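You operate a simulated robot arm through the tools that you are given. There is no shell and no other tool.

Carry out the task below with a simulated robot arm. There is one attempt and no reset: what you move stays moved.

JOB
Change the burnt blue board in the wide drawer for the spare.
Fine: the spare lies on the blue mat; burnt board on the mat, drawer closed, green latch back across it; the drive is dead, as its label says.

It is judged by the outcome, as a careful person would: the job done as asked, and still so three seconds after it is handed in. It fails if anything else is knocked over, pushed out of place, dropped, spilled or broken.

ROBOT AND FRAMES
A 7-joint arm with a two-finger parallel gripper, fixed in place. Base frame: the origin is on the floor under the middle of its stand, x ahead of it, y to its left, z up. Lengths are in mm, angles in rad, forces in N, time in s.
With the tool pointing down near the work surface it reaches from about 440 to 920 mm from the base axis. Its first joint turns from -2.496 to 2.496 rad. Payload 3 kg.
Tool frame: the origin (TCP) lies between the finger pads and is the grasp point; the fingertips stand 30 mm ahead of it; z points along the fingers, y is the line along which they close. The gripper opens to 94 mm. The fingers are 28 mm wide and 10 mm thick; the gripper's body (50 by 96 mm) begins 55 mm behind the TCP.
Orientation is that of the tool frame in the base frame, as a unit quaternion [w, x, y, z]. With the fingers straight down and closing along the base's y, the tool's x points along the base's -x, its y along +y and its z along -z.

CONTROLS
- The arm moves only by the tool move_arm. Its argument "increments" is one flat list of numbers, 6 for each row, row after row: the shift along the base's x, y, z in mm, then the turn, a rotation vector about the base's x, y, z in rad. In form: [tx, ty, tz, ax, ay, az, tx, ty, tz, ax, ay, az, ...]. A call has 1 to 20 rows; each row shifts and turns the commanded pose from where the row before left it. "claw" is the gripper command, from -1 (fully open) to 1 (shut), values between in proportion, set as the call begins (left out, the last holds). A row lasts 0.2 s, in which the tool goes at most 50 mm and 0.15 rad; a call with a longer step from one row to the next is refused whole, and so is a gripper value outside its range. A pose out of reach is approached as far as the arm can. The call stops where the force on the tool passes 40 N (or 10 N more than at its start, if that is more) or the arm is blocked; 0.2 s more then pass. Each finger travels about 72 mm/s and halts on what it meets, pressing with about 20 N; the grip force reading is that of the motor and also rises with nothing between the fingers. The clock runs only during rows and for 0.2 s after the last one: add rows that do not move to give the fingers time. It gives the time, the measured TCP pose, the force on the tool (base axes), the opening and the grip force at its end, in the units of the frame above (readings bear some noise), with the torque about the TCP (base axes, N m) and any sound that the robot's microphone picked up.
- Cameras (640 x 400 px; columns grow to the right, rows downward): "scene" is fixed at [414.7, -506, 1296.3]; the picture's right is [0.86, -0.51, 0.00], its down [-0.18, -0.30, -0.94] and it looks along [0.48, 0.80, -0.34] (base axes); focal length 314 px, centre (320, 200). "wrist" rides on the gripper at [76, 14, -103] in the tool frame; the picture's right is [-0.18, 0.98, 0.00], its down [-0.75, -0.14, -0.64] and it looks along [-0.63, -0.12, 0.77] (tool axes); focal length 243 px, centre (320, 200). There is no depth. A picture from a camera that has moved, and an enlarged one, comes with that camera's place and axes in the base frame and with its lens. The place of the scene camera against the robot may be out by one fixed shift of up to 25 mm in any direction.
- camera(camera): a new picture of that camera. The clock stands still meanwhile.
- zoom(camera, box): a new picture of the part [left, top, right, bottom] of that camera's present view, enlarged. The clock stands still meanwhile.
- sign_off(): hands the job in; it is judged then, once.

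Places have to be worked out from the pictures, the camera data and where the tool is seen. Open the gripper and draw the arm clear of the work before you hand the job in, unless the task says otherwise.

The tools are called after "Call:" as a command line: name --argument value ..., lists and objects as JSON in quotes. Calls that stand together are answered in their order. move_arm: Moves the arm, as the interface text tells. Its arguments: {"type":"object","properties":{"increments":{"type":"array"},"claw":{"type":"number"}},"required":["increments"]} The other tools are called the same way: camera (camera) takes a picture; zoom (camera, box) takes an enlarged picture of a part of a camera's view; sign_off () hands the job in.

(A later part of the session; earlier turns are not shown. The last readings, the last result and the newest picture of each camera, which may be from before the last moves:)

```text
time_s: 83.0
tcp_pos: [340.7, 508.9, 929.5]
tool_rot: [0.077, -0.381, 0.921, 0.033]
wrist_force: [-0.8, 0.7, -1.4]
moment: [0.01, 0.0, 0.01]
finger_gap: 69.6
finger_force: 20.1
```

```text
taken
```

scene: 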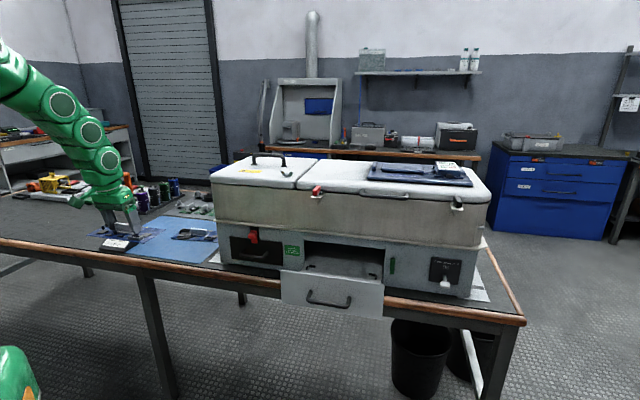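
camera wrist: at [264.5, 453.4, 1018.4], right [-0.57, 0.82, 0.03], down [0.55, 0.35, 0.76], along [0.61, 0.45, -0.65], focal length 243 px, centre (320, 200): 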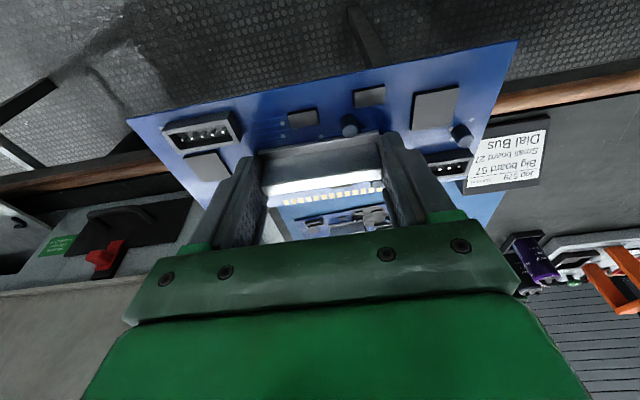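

I carry the spare along the bench front back to the drawer.

Call:
move_arm --increments '[24.34, -24.4, 0, 0, 0, 0, 24.34, -24.4, 0, 0, 0, 0, 24.34, -24.4, 0, 0, 0, 0, 24.34, -24.4, 0, 0, 0, 0, 24.34, -24.4, 0, 0, 0, 0, 24.34, -24.4, 0, 0, 0, 0, 24.34, -24.4, 0, 0, 0, 0, 24.34, -24.4, 0, 0, 0, 0, 24.34, -24.4, 0, 0, 0, 0, 24.34, -24.4, 0, 0, 0, 0, 24.34, -24.4, 0, 0, 0, 0, 24.34, -24.4, 0, 0, 0, 0, 24.34, -24.4, 0, 0, 0, 0, 24.34, -24.4, 0, 0, 0, 0, 24.34, -24.4, 0, 0, 0, 0, 24.34, -24.4, 0, 0, 0, 0, 24.34, -24.4, 0, 0, 0, 0, 24.34, -24.4, 0, 0, 0, 0, 0, 0, 0, 0, 0, 0]'

Call:
camera --camera "wrist"

Call:
camera --camera "scene"

```text
time_s: 87.0
tcp_pos: [778.9, 69.3, 931.1]
tool_rot: [0.077, -0.381, 0.921, 0.033]
wrist_force: [-0.6, -0.6, -1.4]
moment: [0.01, 0.0, 0.01]
finger_gap: 69.4
finger_force: 20.2
```

```text
taken
camera wrist: at [703.7, 14.1, 1018.2], right [-0.57, 0.82, 0.03], down [0.55, 0.35, 0.76], along [0.61, 0.45, -0.65], focal length 243 px, centre (320, 200)
```

wrist: 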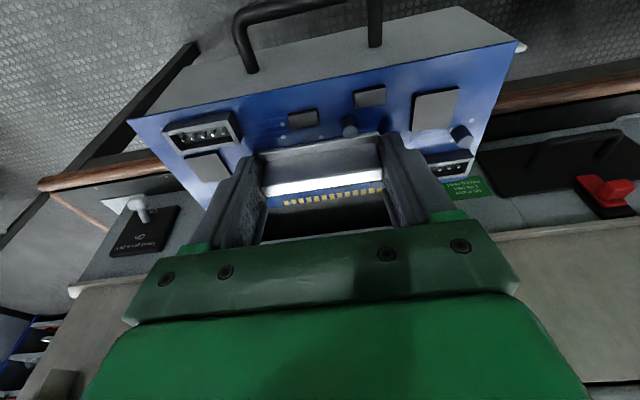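

```text
taken
```

scene: 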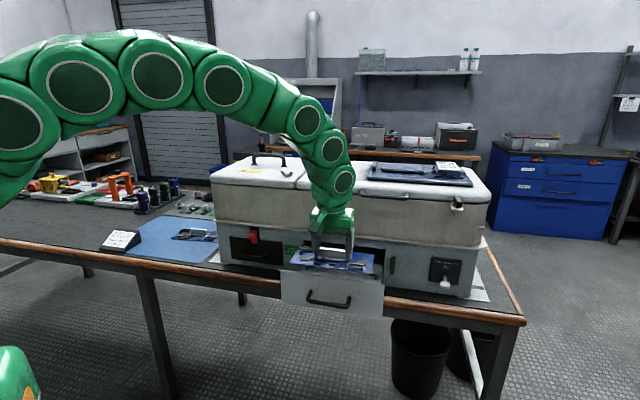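

Everything retraced within a millimetre. I move in over the tray and lower to ~25 mm above it for a check against the corner guides.

Call:
move_arm --increments '[21, 21.35, 0, 0, 0, 0, 21, 21.35, 0, 0, 0, 0, 20.95, 21.35, 0, 0, 0, 0, 0, 0, -20, 0, 0, 0, 0, 0, -20, 0, 0, 0, 0, 0, -20, 0, 0, 0, 0, 0, -20, 0, 0, 0, 0, 0, -12, 0, 0, 0, 0, 0, 0, 0, 0, 0]'

Call:
camera --camera "wrist"

Call:
zoom --camera "wrist" --box '[80, 0, 560, 240]'

Call:
zoom --camera "scene" --box '[290, 225, 400, 295]'

```text
time_s: 89.0
tcp_pos: [841.1, 132.7, 838.6]
tool_rot: [0.077, -0.381, 0.921, 0.032]
wrist_force: [-0.7, 0.1, -2.6]
moment: [0.0, 0.01, 0.0]
finger_gap: 69.7
finger_force: 20.3
```

```text
taken
camera wrist: at [765.1, 77.9, 926.7], right [-0.57, 0.82, 0.03], down [0.55, 0.35, 0.76], along [0.61, 0.45, -0.65], focal length 243 px, centre (320, 200)
```

wrist: 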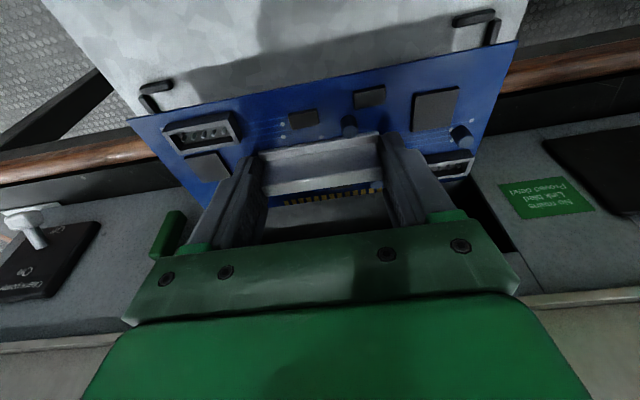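

```text
1.33 times, centred on (320, 120) of wrist
camera zoom: at [765.1, 77.9, 926.7], right [-0.57, 0.82, 0.03], down [0.55, 0.35, 0.76], along [0.61, 0.45, -0.65], focal length 324 px, centre (320, 307)
```

zoom: 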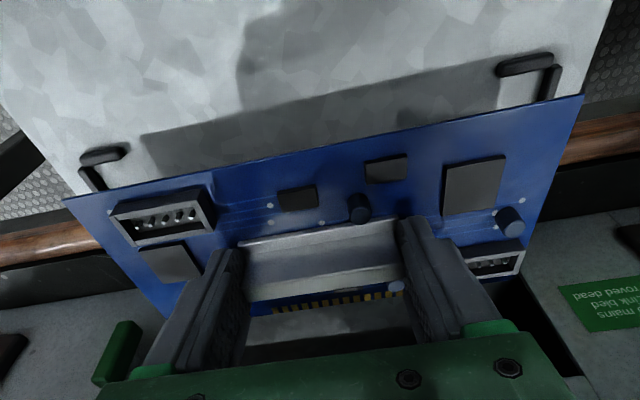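

```text
5.71 times, centred on (345, 260) of scene
camera zoom: at [414.7, -506.0, 1296.3], right [0.86, -0.51, 0.0], down [-0.18, -0.3, -0.94], along [0.48, 0.8, -0.34], focal length 1796 px, centre (177, -143)
```

zoom: 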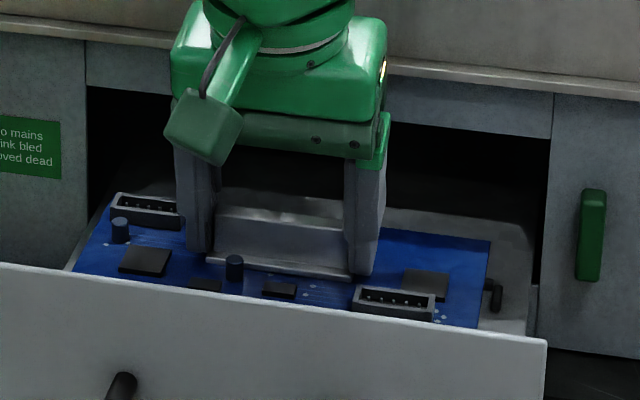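

I correct a ~1.3 mm offset and lower further, watching for early contact that would mean sitting on a guide.

Call:
move_arm --increments '[1.3, 0.2, -3, 0, 0, 0, 0, 0, -4, 0, 0, 0, 0, 0, -4, 0, 0, 0, 0, 0, -3, 0, 0, 0, 0, 0, 0, 0, 0, 0]'

Call:
camera --camera "wrist"

Call:
zoom --camera "wrist" --box '[80, 0, 560, 240]'

```text
time_s: 90.2
tcp_pos: [841.3, 133.5, 823.9]
tool_rot: [0.077, -0.382, 0.92, 0.034]
wrist_force: [-1.1, 0.4, -1.2]
moment: [0.03, 0.02, 0.02]
finger_gap: 69.8
finger_force: 20.3
```

```text
taken
camera wrist: at [766.4, 78.3, 912.0], right [-0.57, 0.82, 0.03], down [0.55, 0.35, 0.76], along [0.61, 0.45, -0.65], focal length 243 px, centre (320, 200)
```

wrist: 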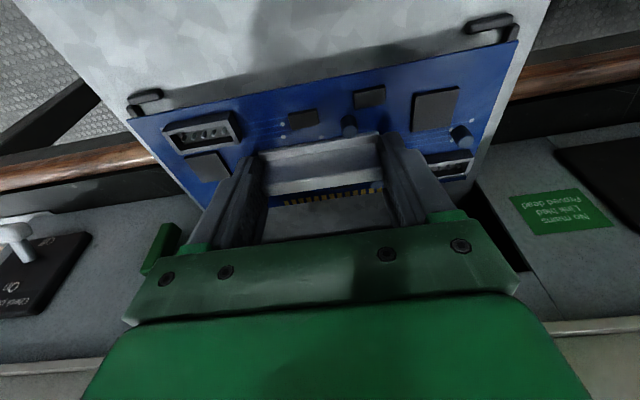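

```text
1.33 times, centred on (320, 120) of wrist
camera zoom: at [766.4, 78.3, 912.0], right [-0.57, 0.82, 0.03], down [0.55, 0.35, 0.76], along [0.61, 0.45, -0.65], focal length 324 px, centre (320, 307)
```

zoom: 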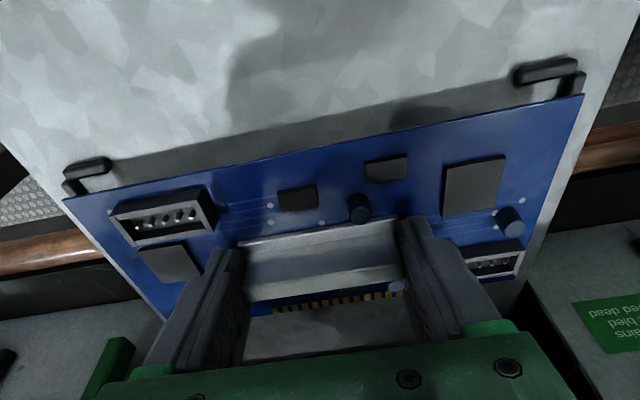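

Alignment with the guides looks right. I continue down in 2 mm steps, then 1 mm steps to contact.

Call:
move_arm --increments '[0, 0, -2, 0, 0, 0, 0, 0, -2, 0, 0, 0, 0, 0, -2, 0, 0, 0, 0, 0, -2, 0, 0, 0]'

Call:
zoom --camera "wrist" --box '[80, 0, 560, 240]'

Call:
zoom --camera "scene" --box '[290, 225, 400, 295]'

```text
time_s: 91.2
tcp_pos: [841.7, 133.4, 813.6]
tool_rot: [0.077, -0.382, 0.92, 0.033]
wrist_force: [0.5, 0.0, -2.7]
moment: [-0.04, -0.03, 0.01]
finger_gap: 69.5
finger_force: 20.4
```

```text
1.33 times, centred on (320, 120) of wrist
camera zoom: at [766.3, 78.5, 904.0], right [-0.57, 0.82, 0.03], down [0.55, 0.35, 0.76], along [0.61, 0.45, -0.65], focal length 324 px, centre (320, 307)
```

zoom: 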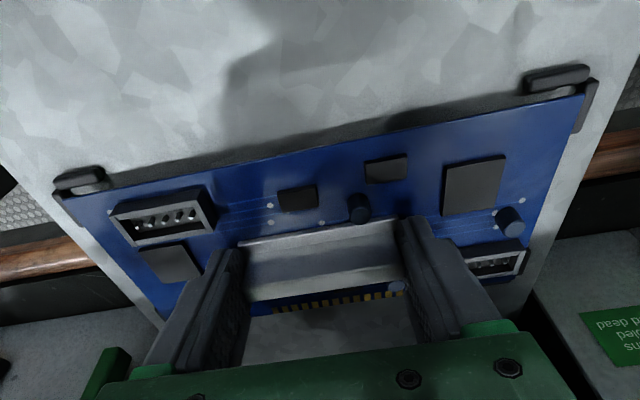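

```text
5.71 times, centred on (345, 260) of scene
camera zoom: at [414.7, -506.0, 1296.3], right [0.86, -0.51, 0.0], down [-0.18, -0.3, -0.94], along [0.48, 0.8, -0.34], focal length 1796 px, centre (177, -143)
```

zoom: 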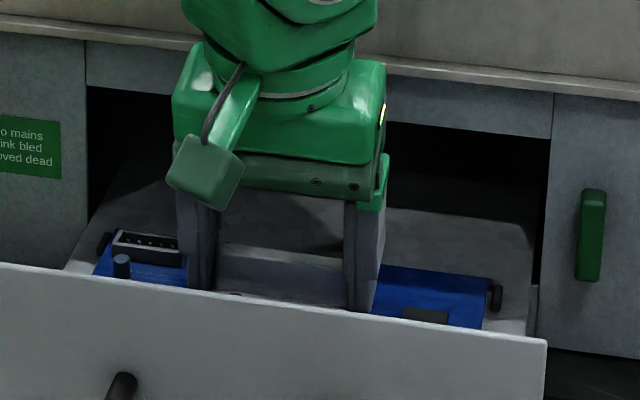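

Corners line up inside the guides. Final 1 mm steps down to contact.

Call:
move_arm --increments '[0, 0, -1, 0, 0, 0, 0, 0, -1, 0, 0, 0, 0, 0, -1, 0, 0, 0, 0, 0, -1, 0, 0, 0]'

Call:
move_arm --increments '[0, 0, -1, 0, 0, 0, 0, 0, -1, 0, 0, 0]'

Call:
zoom --camera "wrist" --box '[80, 0, 560, 240]'

```text
time_s: 92.2
tcp_pos: [841.0, 133.1, 809.9]
tool_rot: [0.076, -0.382, 0.92, 0.034]
wrist_force: [0.5, -0.4, -0.8]
moment: [0.01, 0.01, -0.02]
finger_gap: 69.6
finger_force: 20.0
```

```text
time_s: 92.8
tcp_pos: [841.6, 132.9, 808.3]
tool_rot: [0.077, -0.382, 0.92, 0.034]
wrist_force: [-0.3, 0.7, -1.5]
moment: [-0.04, -0.04, -0.01]
finger_gap: 69.5
finger_force: 19.9
```

```text
1.33 times, centred on (320, 120) of wrist
camera zoom: at [766.4, 78.1, 897.9], right [-0.57, 0.82, 0.03], down [0.55, 0.35, 0.76], along [0.61, 0.45, -0.65], focal length 324 px, centre (320, 307)
```

zoom: 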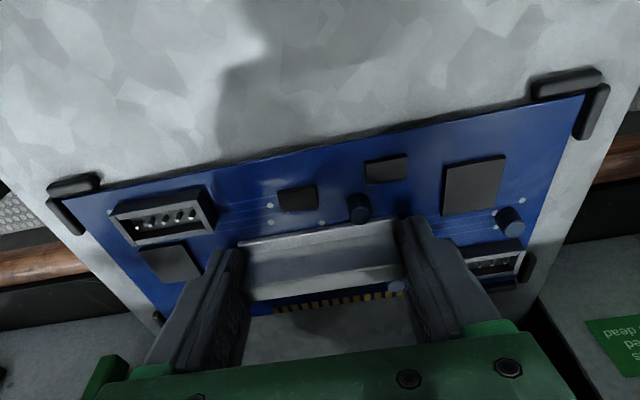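

The board is down between the guides without touching yet; two more 1 mm steps.

Call:
move_arm --increments '[0, 0, -1, 0, 0, 0, 0, 0, -1, 0, 0, 0]'

```text
time_s: 93.4
tcp_pos: [841.9, 133.8, 808.8]
tool_rot: [0.077, -0.381, 0.921, 0.033]
wrist_force: [-3.3, 3.1, 16.6]
moment: [0.09, 0.01, 0.04]
finger_gap: 69.6
finger_force: 19.5
```

Seated on the tray (16.6 N contact). I ease up a touch, open the fingers and lift straight out.

Call:
move_arm --increments '[0, 0, 0.7, 0, 0, 0, 0, 0, 0, 0, 0, 0]'

Call:
move_arm --increments '[0, 0, 0, 0, 0, 0, 0, 0, 0, 0, 0, 0, 0, 0, 4, 0, 0, 0, 0, 0, 8, 0, 0, 0, 0, 0, 20, 0, 0, 0, 0, 0, 30, 0, 0, 0, 0, 0, 30, 0, 0, 0, -20, -20, 20, 0, 0, 0, -30, -30, 0, 0, 0, 0, 0, 0, 0, 0, 0, 0]' --claw -0.7

Call:
camera --camera "wrist"

Call:
zoom --camera "wrist" --box '[120, 60, 440, 240]'

Call:
zoom --camera "scene" --box '[280, 215, 420, 305]'

```text
time_s: 94.0
tcp_pos: [841.7, 133.5, 808.7]
tool_rot: [0.077, -0.382, 0.921, 0.033]
wrist_force: [1.8, -0.2, 15.1]
moment: [0.17, -0.35, 0.02]
finger_gap: 69.4
finger_force: 20.1
```

```text
time_s: 96.2
tcp_pos: [790.6, 84.8, 920.4]
tool_rot: [0.077, -0.381, 0.921, 0.033]
wrist_force: [0.0, 0.4, 0.7]
moment: [-0.04, 0.0, -0.01]
finger_gap: 79.7
finger_force: 0.0
```

```text
taken
camera wrist: at [716.6, 28.7, 1009.2], right [-0.57, 0.82, 0.03], down [0.55, 0.35, 0.76], along [0.61, 0.45, -0.65], focal length 243 px, centre (320, 200)
```

wrist: 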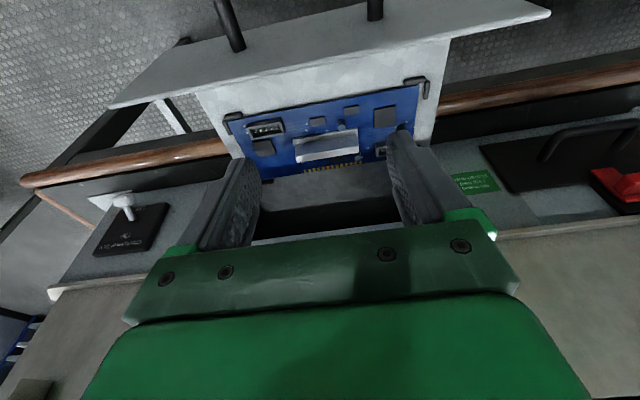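

```text
2.00 times, centred on (280, 150) of wrist
camera zoom: at [716.6, 28.7, 1009.2], right [-0.57, 0.82, 0.03], down [0.55, 0.35, 0.76], along [0.61, 0.45, -0.65], focal length 485 px, centre (400, 300)
```

zoom: 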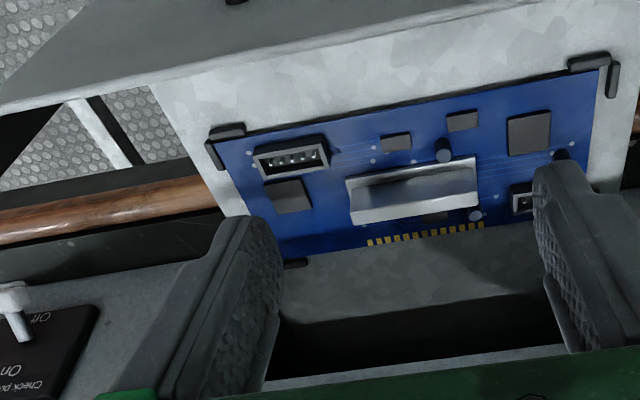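

```text
4.44 times, centred on (350, 260) of scene
camera zoom: at [414.7, -506.0, 1296.3], right [0.86, -0.51, 0.0], down [-0.18, -0.3, -0.94], along [0.48, 0.8, -0.34], focal length 1397 px, centre (187, -67)
```

zoom: 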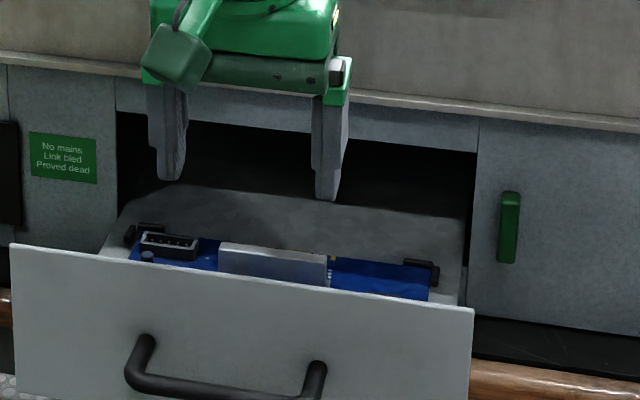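

The spare sits flat inside all four guides in the same orientation. Next I back off, close the fingers and re-orient the tool to near-horizontal to push the drawer shut.

Call:
move_arm --increments '[-8.9, -8.9, 1, 0.01674, 0.01679, -0.1406, -8.9, -8.9, 1, 0.01674, 0.01679, -0.1406, -8.9, -8.9, 1, 0.01674, 0.01679, -0.1406, -8.9, -8.9, 1, 0.01674, 0.01679, -0.1406, -8.9, -8.9, 1, 0.01674, 0.01679, -0.1406, -8.9, -8.9, 0, 0.01674, 0.01679, -0.1406, -8.9, -8.9, 0, 0.01674, 0.01679, -0.1406, -8.9, -8.9, 0, 0.01674, 0.01679, -0.1406, -8.9, -8.9, 0, 0.01674, 0.01679, -0.1406, -8.9, -8.9, 0, 0.01674, 0.01679, -0.1406, -8.9, -8.9, 0, 0.01674, 0.01679, -0.1406, 0, 0, 0, 0, 0, 0]' --claw 1

Call:
move_arm --increments '[0, 0, 0, 0.0966, -0.0966, 0, 0, 0, 0, 0.0966, -0.0966, 0, 0, 0, 0, 0.0966, -0.0966, 0, 0, 0, 0, 0.0966, -0.0966, 0, 0, 0, 0, 0.0966, -0.0966, 0, 0, 0, 0, 0.0966, -0.0966, 0, 0, 0, 0, 0.0966, -0.0966, 0, 0, 0, 0, 0.0966, -0.0966, 0, 0, 0, 0, 0.0966, -0.0966, 0, 0, 0, 0, 0, 0, 0]'

Call:
camera --camera "wrist"

Call:
camera --camera "scene"

```text
time_s: 98.8
tcp_pos: [693.6, -13.0, 925.1]
tool_rot: [0.033, 0.38, 0.921, 0.078]
wrist_force: [0.2, -0.1, -1.2]
moment: [-0.01, 0.0, 0.04]
finger_gap: 0.0
finger_force: 19.9
```

```text
time_s: 101.0
tcp_pos: [693.7, -14.4, 924.3]
tool_rot: [0.248, 0.293, 0.708, 0.593]
wrist_force: [-0.8, -0.1, -0.7]
moment: [0.02, 0.03, 0.0]
finger_gap: 0.0
finger_force: 19.8
```

```text
taken
camera wrist: at [569.9, -30.1, 956.7], right [0.25, -0.01, 0.97], down [0.07, -1.0, -0.03], along [0.97, 0.07, -0.25], focal length 243 px, centre (320, 200)
```

wrist: 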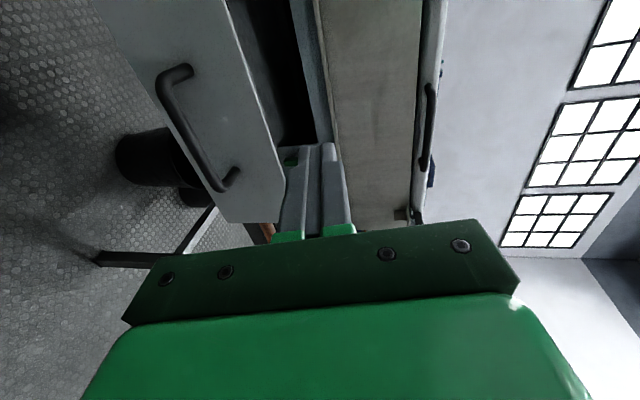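

```text
taken
```

scene: 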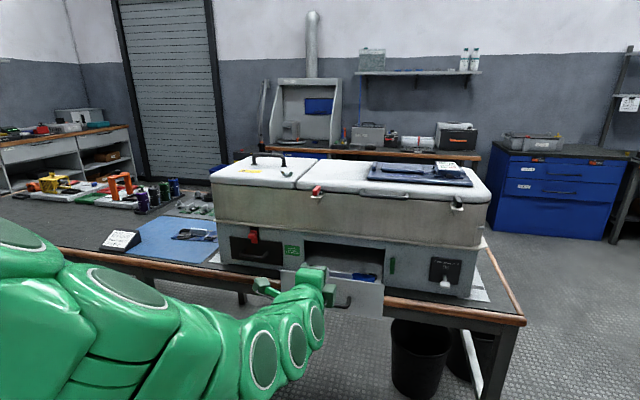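

I lower in front of the drawer face (above the handle) and approach to just before contact.

Call:
move_arm --increments '[0, 0, -28, 0, 0, 0, 0, 0, -28, 0, 0, 0, 0, 0, -28, 0, 0, 0, 15, 15, 0, 0, 0, 0, 15, 15, 0, 0, 0, 0, 12, 12, 0, 0, 0, 0, 0, 0, 0, 0, 0, 0]'

Call:
camera --camera "wrist"

Call:
zoom --camera "scene" --box '[260, 220, 420, 320]'

```text
time_s: 102.6
tcp_pos: [735.2, 27.7, 841.3]
tool_rot: [0.246, 0.292, 0.708, 0.594]
wrist_force: [0.6, 1.1, -0.5]
moment: [0.02, 0.01, 0.0]
finger_gap: 0.0
finger_force: 19.8
```

```text
taken
camera wrist: at [611.6, 12.1, 873.4], right [0.25, -0.01, 0.97], down [0.07, -1.0, -0.03], along [0.97, 0.07, -0.25], focal length 243 px, centre (320, 200)
```

wrist: 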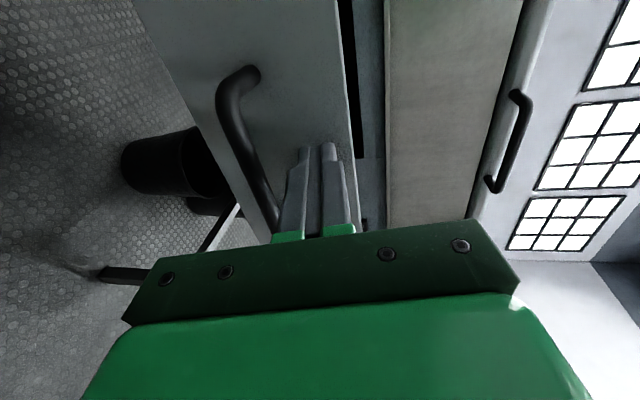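

```text
4.00 times, centred on (340, 270) of scene
camera zoom: at [414.7, -506.0, 1296.3], right [0.86, -0.51, 0.0], down [-0.18, -0.3, -0.94], along [0.48, 0.8, -0.34], focal length 1257 px, centre (240, -80)
```

zoom: 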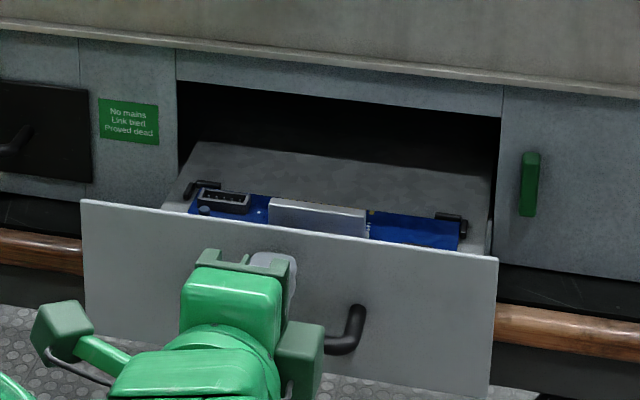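

Fingers are just above the handle and about to touch the face. I push gently inward.

Call:
move_arm --increments '[4, 4, 0, 0, 0, 0, 4, 4, 0, 0, 0, 0, 4, 4, 0, 0, 0, 0, 5, 5, 0, 0, 0, 0, 5.5, 5.5, 0, 0, 0, 0, 5.5, 5.5, 0, 0, 0, 0, 5.5, 5.5, 0, 0, 0, 0, 5.5, 5.5, 0, 0, 0, 0]'

Call:
zoom --camera "scene" --box '[260, 220, 420, 320]'

```text
time_s: 104.4
tcp_pos: [774.2, 67.3, 842.8]
tool_rot: [0.247, 0.293, 0.707, 0.594]
wrist_force: [-1.1, -0.6, 0.5]
moment: [0.01, -0.02, 0.02]
finger_gap: 0.0
finger_force: 20.0
```

```text
4.00 times, centred on (340, 270) of scene
camera zoom: at [414.7, -506.0, 1296.3], right [0.86, -0.51, 0.0], down [-0.18, -0.3, -0.94], along [0.48, 0.8, -0.34], focal length 1257 px, centre (240, -80)
```

zoom: 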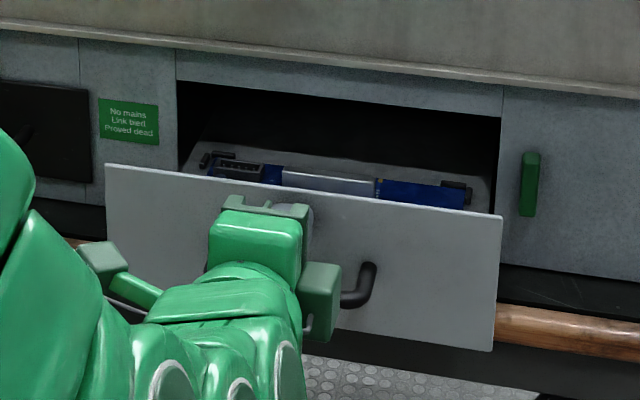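

It slides easily with the board staying put. I continue pushing toward closed, slowing at the end.

Call:
move_arm --increments '[5.5, 5.5, 0, 0, 0, 0, 5.5, 5.5, 0, 0, 0, 0, 5.5, 5.5, 0, 0, 0, 0, 5.5, 5.5, 0, 0, 0, 0, 5.5, 5.5, 0, 0, 0, 0, 5.5, 5.5, 0, 0, 0, 0, 5.5, 5.5, 0, 0, 0, 0, 5.5, 5.5, 0, 0, 0, 0, 5.5, 5.5, 0, 0, 0, 0, 5.5, 5.5, 0, 0, 0, 0, 5.5, 5.5, 0, 0, 0, 0, 5.5, 5.5, 0, 0, 0, 0, 5.5, 5.5, 0, 0, 0, 0, 5.5, 5.5, 0, 0, 0, 0]'

Call:
zoom --camera "scene" --box '[260, 220, 420, 320]'

Call:
camera --camera "wrist"

```text
time_s: 107.4
tcp_pos: [850.7, 144.7, 841.1]
tool_rot: [0.248, 0.293, 0.707, 0.594]
wrist_force: [1.3, -0.2, -0.2]
moment: [0.0, -0.02, 0.0]
finger_gap: 0.0
finger_force: 19.8
```

```text
4.00 times, centred on (340, 270) of scene
camera zoom: at [414.7, -506.0, 1296.3], right [0.86, -0.51, 0.0], down [-0.18, -0.3, -0.94], along [0.48, 0.8, -0.34], focal length 1257 px, centre (240, -80)
```

zoom: 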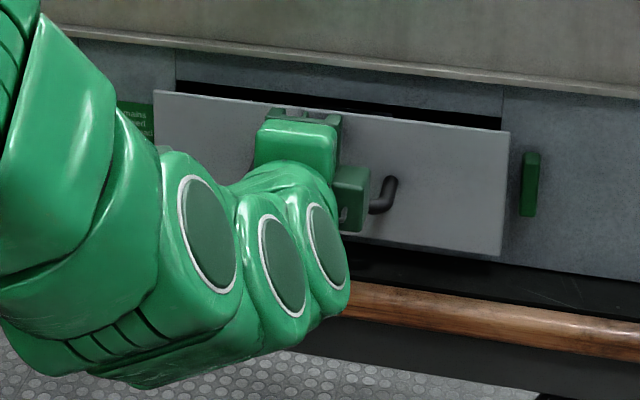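

```text
taken
camera wrist: at [728.2, 128.0, 873.4], right [0.25, -0.01, 0.97], down [0.07, -1.0, -0.03], along [0.97, 0.07, -0.25], focal length 243 px, centre (320, 200)
```

wrist: 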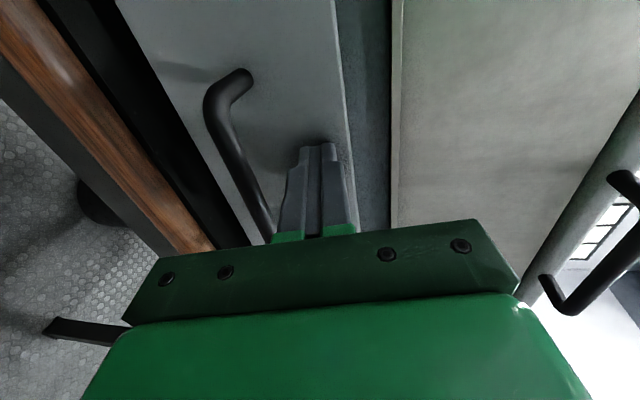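

About 30 mm remain. I push the rest in 5 mm then 2 mm steps until it stops against the box.

Call:
move_arm --increments '[3.6, 3.6, 0, 0, 0, 0, 3.6, 3.6, 0, 0, 0, 0, 3.6, 3.6, 0, 0, 0, 0, 3.6, 3.6, 0, 0, 0, 0, 3.6, 3.6, 0, 0, 0, 0, 2, 2, 0, 0, 0, 0, 1.5, 1.5, 0, 0, 0, 0, 1.5, 1.5, 0, 0, 0, 0, 1.5, 1.5, 0, 0, 0, 0]'

Call:
camera --camera "wrist"

Call:
zoom --camera "wrist" --box '[200, 20, 440, 200]'

Call:
zoom --camera "scene" --box '[260, 220, 420, 320]'

```text
time_s: 109.2
tcp_pos: [873.2, 165.3, 841.2]
tool_rot: [0.247, 0.292, 0.707, 0.595]
wrist_force: [-27.4, -7.9, 9.0]
moment: [0.24, -0.32, 0.41]
finger_gap: 0.0
finger_force: 19.5
stopped in row 9: the force on the tool passed its limit at 49 N (the readings are from after the stop); the commanded pose is now the measured one
```

```text
taken
camera wrist: at [749.9, 149.0, 872.8], right [0.25, -0.01, 0.97], down [0.07, -1.0, -0.03], along [0.97, 0.07, -0.25], focal length 243 px, centre (320, 200)
```

wrist: 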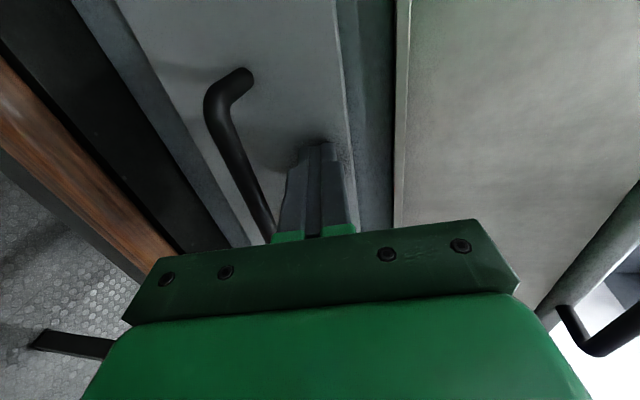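

```text
2.22 times, centred on (320, 110) of wrist
camera zoom: at [749.9, 149.0, 872.8], right [0.25, -0.01, 0.97], down [0.07, -1.0, -0.03], along [0.97, 0.07, -0.25], focal length 539 px, centre (320, 400)
```

zoom: 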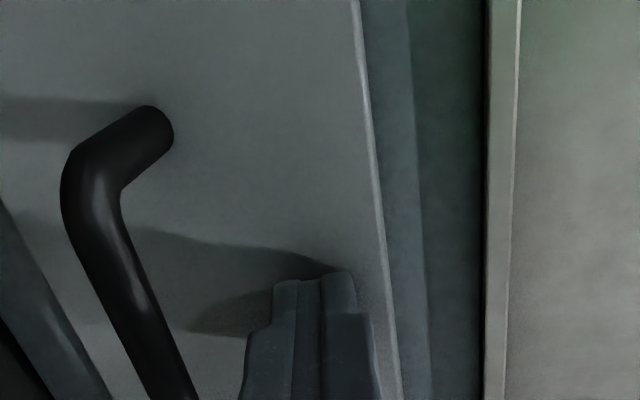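

```text
4.00 times, centred on (340, 270) of scene
camera zoom: at [414.7, -506.0, 1296.3], right [0.86, -0.51, 0.0], down [-0.18, -0.3, -0.94], along [0.48, 0.8, -0.34], focal length 1257 px, centre (240, -80)
```

zoom: 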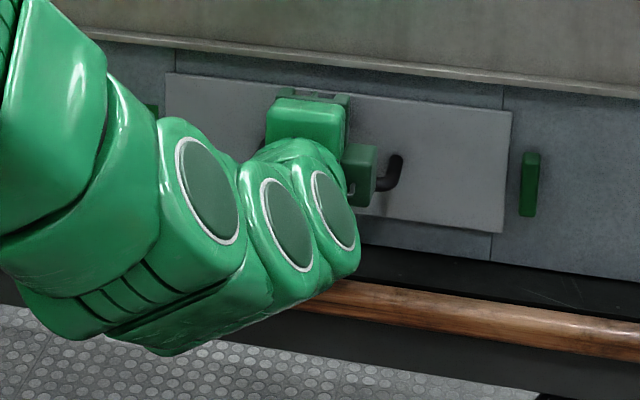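

The drawer is shut (firm stop at the original face position). I back off, then move to the left of the vertical latch bar and look.

Call:
move_arm --increments '[-4, -4, 0, 0, 0, 0, -14, -14, 0, 0, 0, 0, -16, -16, 0, 0, 0, 0, 26, -26, 0, 0, 0, 0, 27, -27, 0, 0, 0, 0, 27, -27, -8, 0, 0, 0, 0, 0, -7, 0, 0, 0, 0, 0, 0, 0, 0, 0]'

Call:
camera --camera "wrist"

Call:
zoom --camera "wrist" --box '[200, 60, 440, 210]'

Call:
zoom --camera "scene" --box '[280, 220, 440, 310]'

```text
time_s: 111.0
tcp_pos: [919.1, 50.3, 826.2]
tool_rot: [0.247, 0.292, 0.708, 0.594]
wrist_force: [0.2, -0.2, 0.2]
moment: [0.0, -0.03, 0.01]
finger_gap: 0.2
finger_force: 19.9
```

```text
taken
camera wrist: at [796.0, 34.6, 857.6], right [0.25, -0.01, 0.97], down [0.07, -1.0, -0.03], along [0.97, 0.07, -0.25], focal length 243 px, centre (320, 200)
```

wrist: 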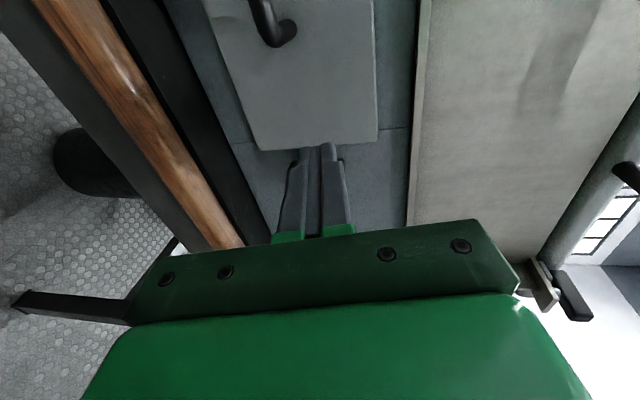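

```text
2.67 times, centred on (320, 135) of wrist
camera zoom: at [796.0, 34.6, 857.6], right [0.25, -0.01, 0.97], down [0.07, -1.0, -0.03], along [0.97, 0.07, -0.25], focal length 647 px, centre (320, 373)
```

zoom: 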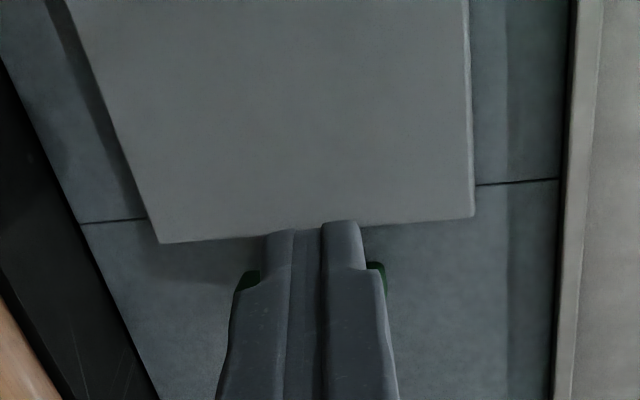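

```text
4.00 times, centred on (360, 265) of scene
camera zoom: at [414.7, -506.0, 1296.3], right [0.86, -0.51, 0.0], down [-0.18, -0.3, -0.94], along [0.48, 0.8, -0.34], focal length 1257 px, centre (160, -60)
```

zoom: 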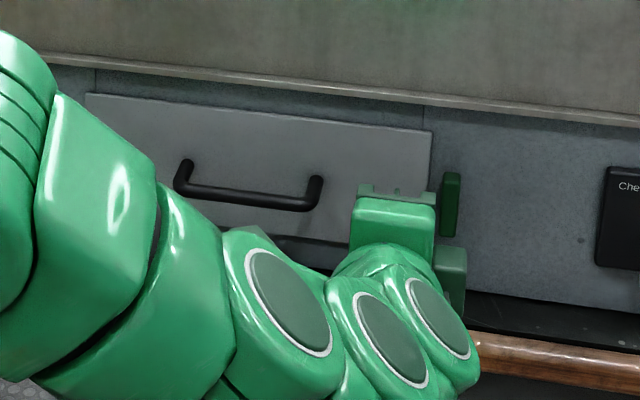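

Drawer is flush at its original position. I advance the fingertips beside the latch bar (left of its upper half), then sweep right to turn it back.

Call:
move_arm --increments '[14, 14, 0, 0, 0, 0, 14, 14, 0, 0, 0, 0, 0, 0, 0, 0, 0, 0]'

Call:
camera --camera "wrist"

Call:
zoom --camera "wrist" --box '[200, 90, 440, 240]'

```text
time_s: 111.8
tcp_pos: [946.8, 79.6, 825.0]
tool_rot: [0.247, 0.293, 0.707, 0.594]
wrist_force: [0.6, -0.8, 0.3]
moment: [0.01, 0.0, 0.04]
finger_gap: 0.2
finger_force: 19.9
```

```text
taken
camera wrist: at [823.8, 62.8, 857.2], right [0.25, -0.01, 0.97], down [0.07, -1.0, -0.03], along [0.97, 0.07, -0.25], focal length 243 px, centre (320, 200)
```

wrist: 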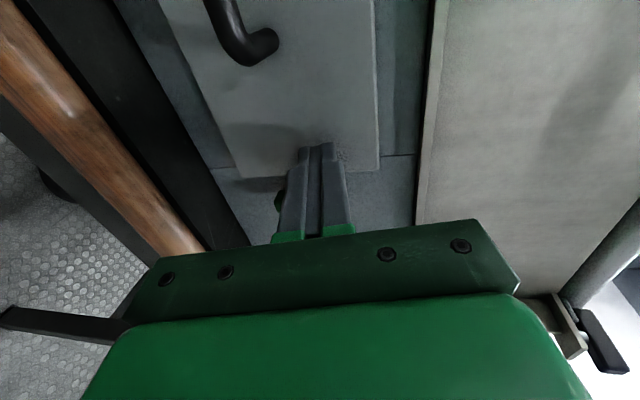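

```text
2.67 times, centred on (320, 165) of wrist
camera zoom: at [823.8, 62.8, 857.2], right [0.25, -0.01, 0.97], down [0.07, -1.0, -0.03], along [0.97, 0.07, -0.25], focal length 647 px, centre (320, 293)
```

zoom: 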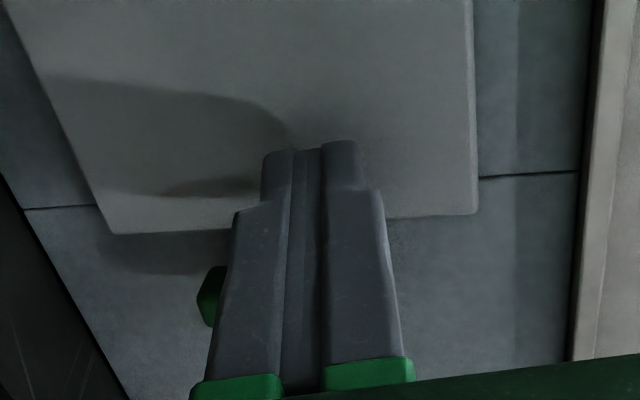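

Bar's lower end is visible below-left of the fingers, so they are correctly placed. I sweep right in 3 mm steps.

Call:
move_arm --increments '[2.12, -2.12, 0, 0, 0, 0, 2.12, -2.12, 0, 0, 0, 0, 2.12, -2.12, 0, 0, 0, 0, 2.12, -2.12, 0, 0, 0, 0, 2.12, -2.12, 0, 0, 0, 0, 2.12, -2.12, 0, 0, 0, 0, 2.12, -2.12, 0, 0, 0, 0, 2.12, -2.12, 0, 0, 0, 0, 2.12, -2.12, 0, 0, 0, 0, 2.12, -2.12, 0, 0, 0, 0, 2.12, -2.12, 0, 0, 0, 0, 2.12, -2.12, 0, 0, 0, 0, 2.12, -2.12, 0, 0, 0, 0, 2.12, -2.12, 0, 0, 0, 0]'

Call:
camera --camera "wrist"

Call:
zoom --camera "wrist" --box '[200, 90, 440, 240]'

```text
time_s: 114.8
tcp_pos: [978.7, 50.1, 824.8]
tool_rot: [0.247, 0.292, 0.708, 0.594]
wrist_force: [0.4, 0.4, 0.0]
moment: [-0.04, 0.02, 0.02]
finger_gap: 0.1
finger_force: 19.6
```

```text
taken
camera wrist: at [854.2, 34.2, 857.7], right [0.25, -0.01, 0.97], down [0.07, -1.0, -0.03], along [0.97, 0.07, -0.25], focal length 243 px, centre (320, 200)
```

wrist: 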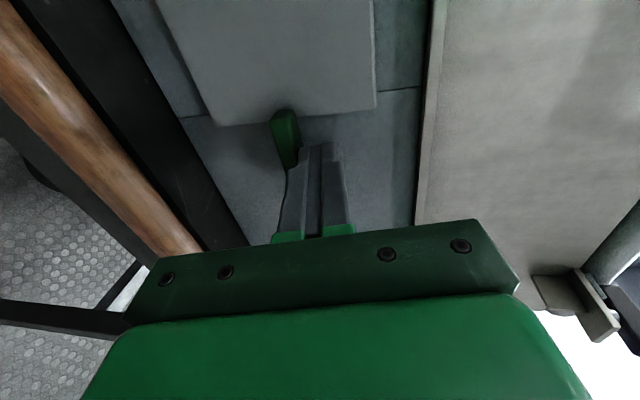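

```text
2.67 times, centred on (320, 165) of wrist
camera zoom: at [854.2, 34.2, 857.7], right [0.25, -0.01, 0.97], down [0.07, -1.0, -0.03], along [0.97, 0.07, -0.25], focal length 647 px, centre (320, 293)
```

zoom: 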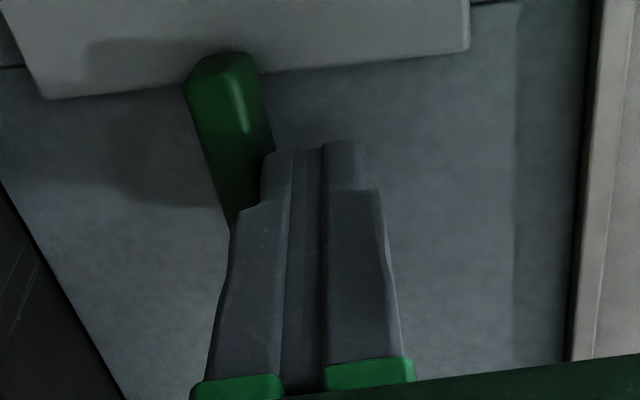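

The bar is almost horizontal again with its left end over the drawer. I shift a bit right and press lightly down on its right half to bring it fully against its stop.

Call:
move_arm --increments '[3, -3, 1, 0, 0, 0, 3, -3, 0, 0, 0, 0, 0, 0, -1, 0, 0, 0, 0, 0, -1, 0, 0, 0, 0, 0, -1, 0, 0, 0, 0, 0, -1, 0, 0, 0]'

Call:
zoom --camera "wrist" --box '[200, 90, 440, 240]'

```text
time_s: 116.2
tcp_pos: [983.4, 44.5, 823.9]
tool_rot: [0.248, 0.293, 0.706, 0.595]
wrist_force: [-7.4, -2.2, 17.7]
moment: [0.36, -0.16, 0.1]
finger_gap: 0.0
finger_force: 19.5
```

```text
2.67 times, centred on (320, 165) of wrist
camera zoom: at [860.0, 27.8, 856.2], right [0.25, -0.01, 0.97], down [0.07, -1.0, -0.03], along [0.97, 0.07, -0.24], focal length 647 px, centre (320, 293)
```

zoom: 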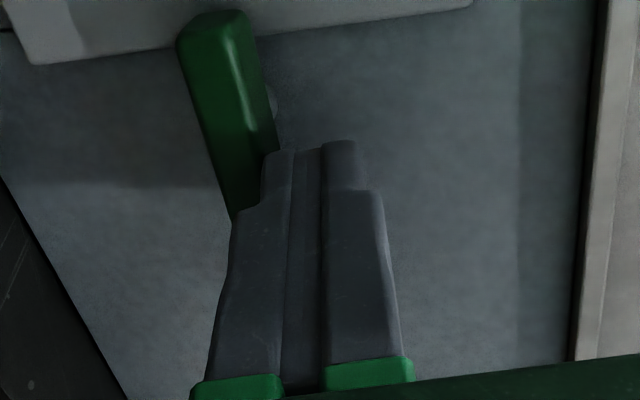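

It is pressed against its stop (18 N). I lift off, back away and check the latch and the whole scene.

Call:
move_arm --increments '[0, 0, 6, 0, 0, 0, -20, -20, 6, 0, 0, 0, -30, -30, 10, 0, 0, 0, -33, -33, 15, 0, 0, 0, -33, -33, 15, 0, 0, 0, -33, -33, 15, 0, 0, 0, 0, 0, 0, 0, 0, 0]'

Call:
camera --camera "wrist"

Call:
zoom --camera "wrist" --box '[240, 60, 400, 160]'

Call:
zoom --camera "scene" --box '[280, 220, 440, 310]'

```text
time_s: 117.8
tcp_pos: [833.3, -105.8, 890.0]
tool_rot: [0.247, 0.292, 0.707, 0.594]
wrist_force: [0.1, 0.0, -0.6]
moment: [0.0, 0.01, 0.0]
finger_gap: 0.0
finger_force: 19.8
```

```text
taken
camera wrist: at [710.8, -121.4, 921.7], right [0.25, -0.01, 0.97], down [0.07, -1.0, -0.03], along [0.97, 0.07, -0.25], focal length 243 px, centre (320, 200)
```

wrist: 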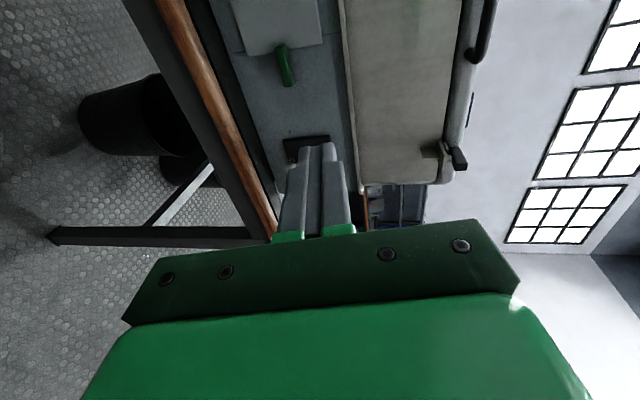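

```text
4.00 times, centred on (320, 110) of wrist
camera zoom: at [710.8, -121.4, 921.7], right [0.25, -0.01, 0.97], down [0.07, -1.0, -0.03], along [0.97, 0.07, -0.25], focal length 970 px, centre (320, 560)
```

zoom: 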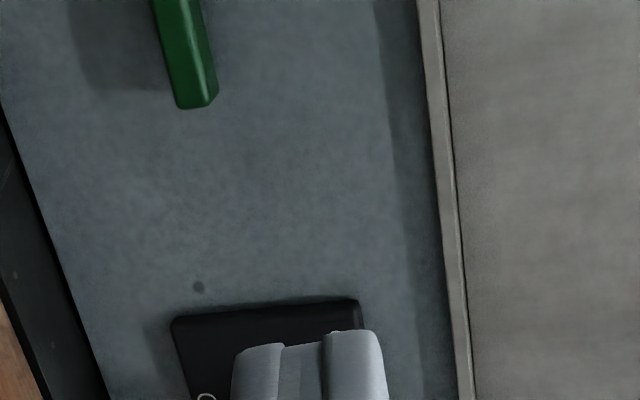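

```text
4.00 times, centred on (360, 265) of scene
camera zoom: at [414.7, -506.0, 1296.3], right [0.86, -0.51, 0.0], down [-0.18, -0.3, -0.94], along [0.48, 0.8, -0.34], focal length 1257 px, centre (160, -60)
```

zoom: 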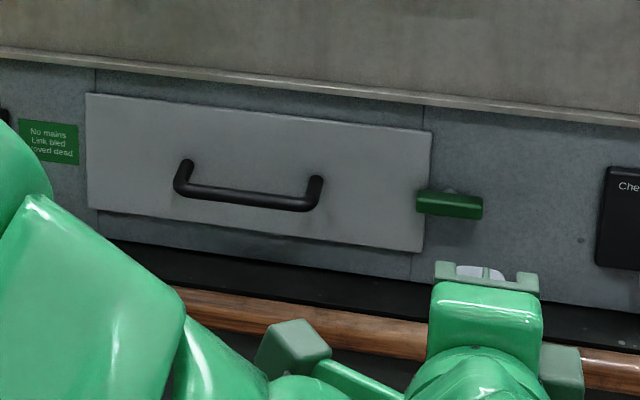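

The latch lies across the drawer again just as at the start. I open the gripper and draw the arm up and well clear, then check the whole scene.

Call:
move_arm --increments '[-10, -10, 40, 0, 0, 0, -10, -10, 40, 0, 0, 0, -10, -10, 40, 0, 0, 0, -10, -10, 40, 0, 0, 0, -39, 23.7, 0, -0.0966, 0.0966, 0, -39, 23.7, 0, -0.0966, 0.0966, 0, -39, 23.7, 0, -0.0966, 0.0966, 0, -39, 23.7, 0, -0.0966, 0.0966, 0, -39, 23.7, 0, -0.0966, 0.0966, 0, -39, 23.7, 0, -0.0966, 0.0966, 0, -39, 23.7, 0, 0, 0, 0, 0, 0, 0, 0, 0, 0]' --claw -1

Call:
camera --camera "scene"

Call:
zoom --camera "scene" --box '[200, 130, 500, 310]'

Call:
zoom --camera "scene" --box '[90, 190, 250, 290]'

Call:
zoom --camera "scene" --box '[376, 250, 416, 275]'

```text
time_s: 120.4
tcp_pos: [522.3, 20.7, 1048.7]
tool_rot: [0.109, 0.366, 0.886, 0.262]
wrist_force: [-0.1, -0.4, 0.2]
moment: [0.0, 0.0, 0.01]
finger_gap: 93.9
finger_force: 0.1
```

```text
taken
```

scene: 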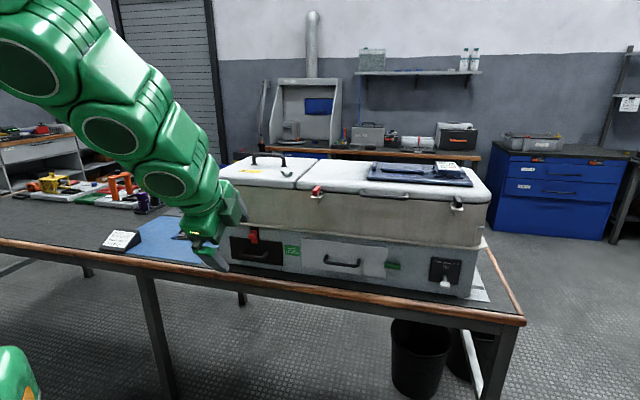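

```text
2.13 times, centred on (350, 220) of scene
camera zoom: at [414.7, -506.0, 1296.3], right [0.86, -0.51, 0.0], down [-0.18, -0.3, -0.94], along [0.48, 0.8, -0.34], focal length 671 px, centre (256, 157)
```

zoom: 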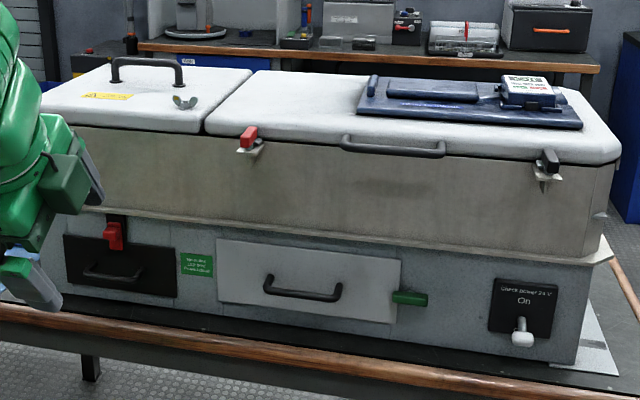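

```text
4.00 times, centred on (170, 240) of scene
camera zoom: at [414.7, -506.0, 1296.3], right [0.86, -0.51, 0.0], down [-0.18, -0.3, -0.94], along [0.48, 0.8, -0.34], focal length 1257 px, centre (920, 40)
```

zoom: 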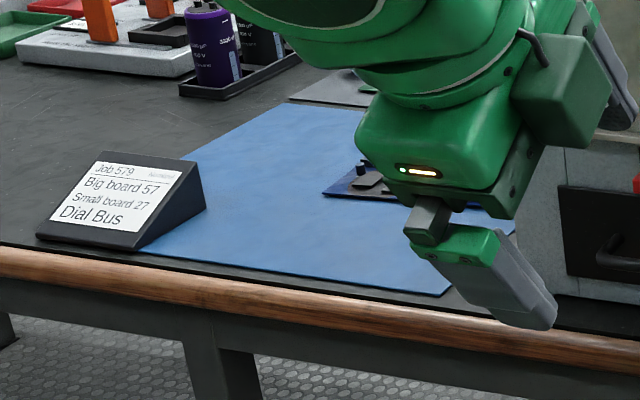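

```text
16.00 times, centred on (396, 262) of scene
camera zoom: at [414.7, -506.0, 1296.3], right [0.86, -0.51, 0.0], down [-0.18, -0.3, -0.94], along [0.48, 0.8, -0.34], focal length 5030 px, centre (-896, -800)
```

zoom: 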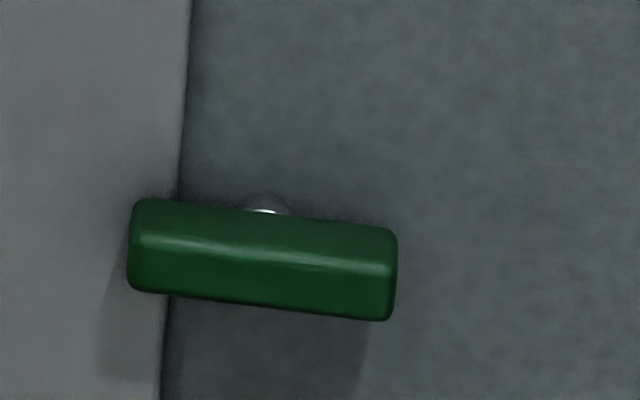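

Latch and drawer look pixel-identical to the start. The arm hides the mat, so I draw it further up and back to verify the burnt board and be fully clear.

Call:
move_arm --increments '[-10, -35, 25, 0, 0, 0, -10, -35, 25, 0, 0, 0, -10, -35, 25, 0, 0, 0, -10, -35, 25, 0, 0, 0, 0, 0, 0, 0, 0, 0]'

Call:
camera --camera "scene"

Call:
zoom --camera "scene" --box '[90, 190, 250, 290]'

Call:
camera --camera "wrist"

```text
time_s: 121.6
tcp_pos: [480.7, -118.8, 1147.9]
tool_rot: [0.11, 0.366, 0.886, 0.264]
wrist_force: [-0.4, 0.4, -0.2]
moment: [0.04, -0.01, 0.01]
finger_gap: 93.9
finger_force: 0.0
```

```text
taken
```

scene: 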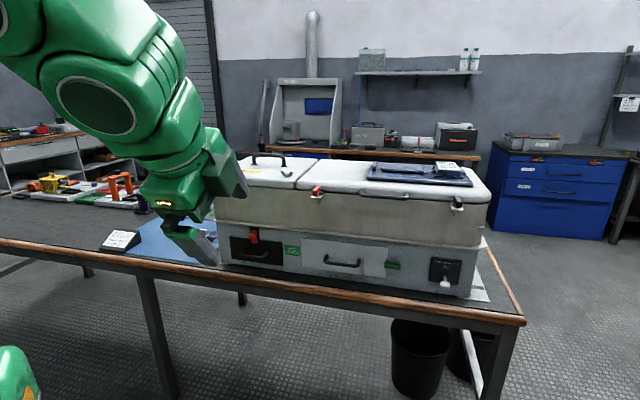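

```text
4.00 times, centred on (170, 240) of scene
camera zoom: at [414.7, -506.0, 1296.3], right [0.86, -0.51, 0.0], down [-0.18, -0.3, -0.94], along [0.48, 0.8, -0.34], focal length 1257 px, centre (920, 40)
```

zoom: 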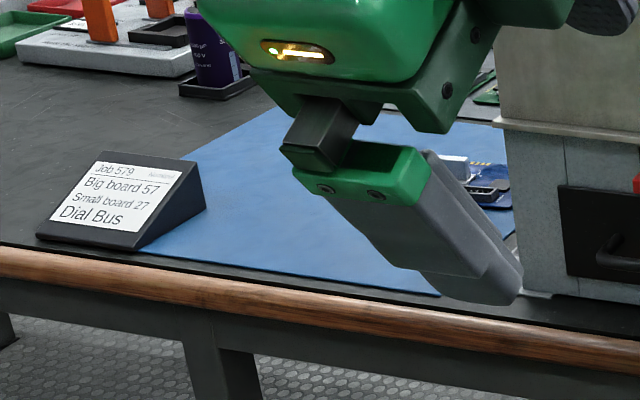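

```text
taken
camera wrist: at [395.4, -95.7, 1242.8], right [0.71, 0.45, 0.54], down [0.2, -0.86, 0.46], along [0.67, -0.22, -0.71], focal length 243 px, centre (320, 200)
```

wrist: 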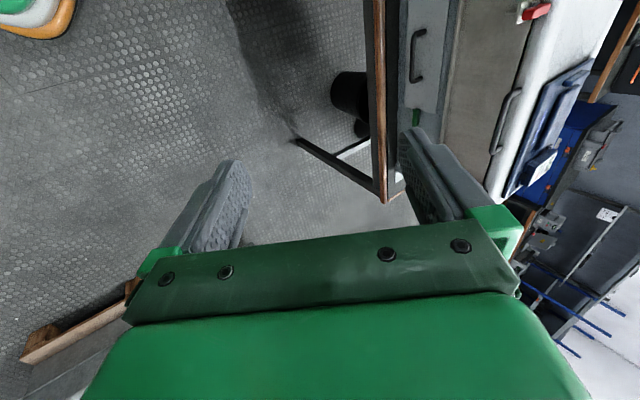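

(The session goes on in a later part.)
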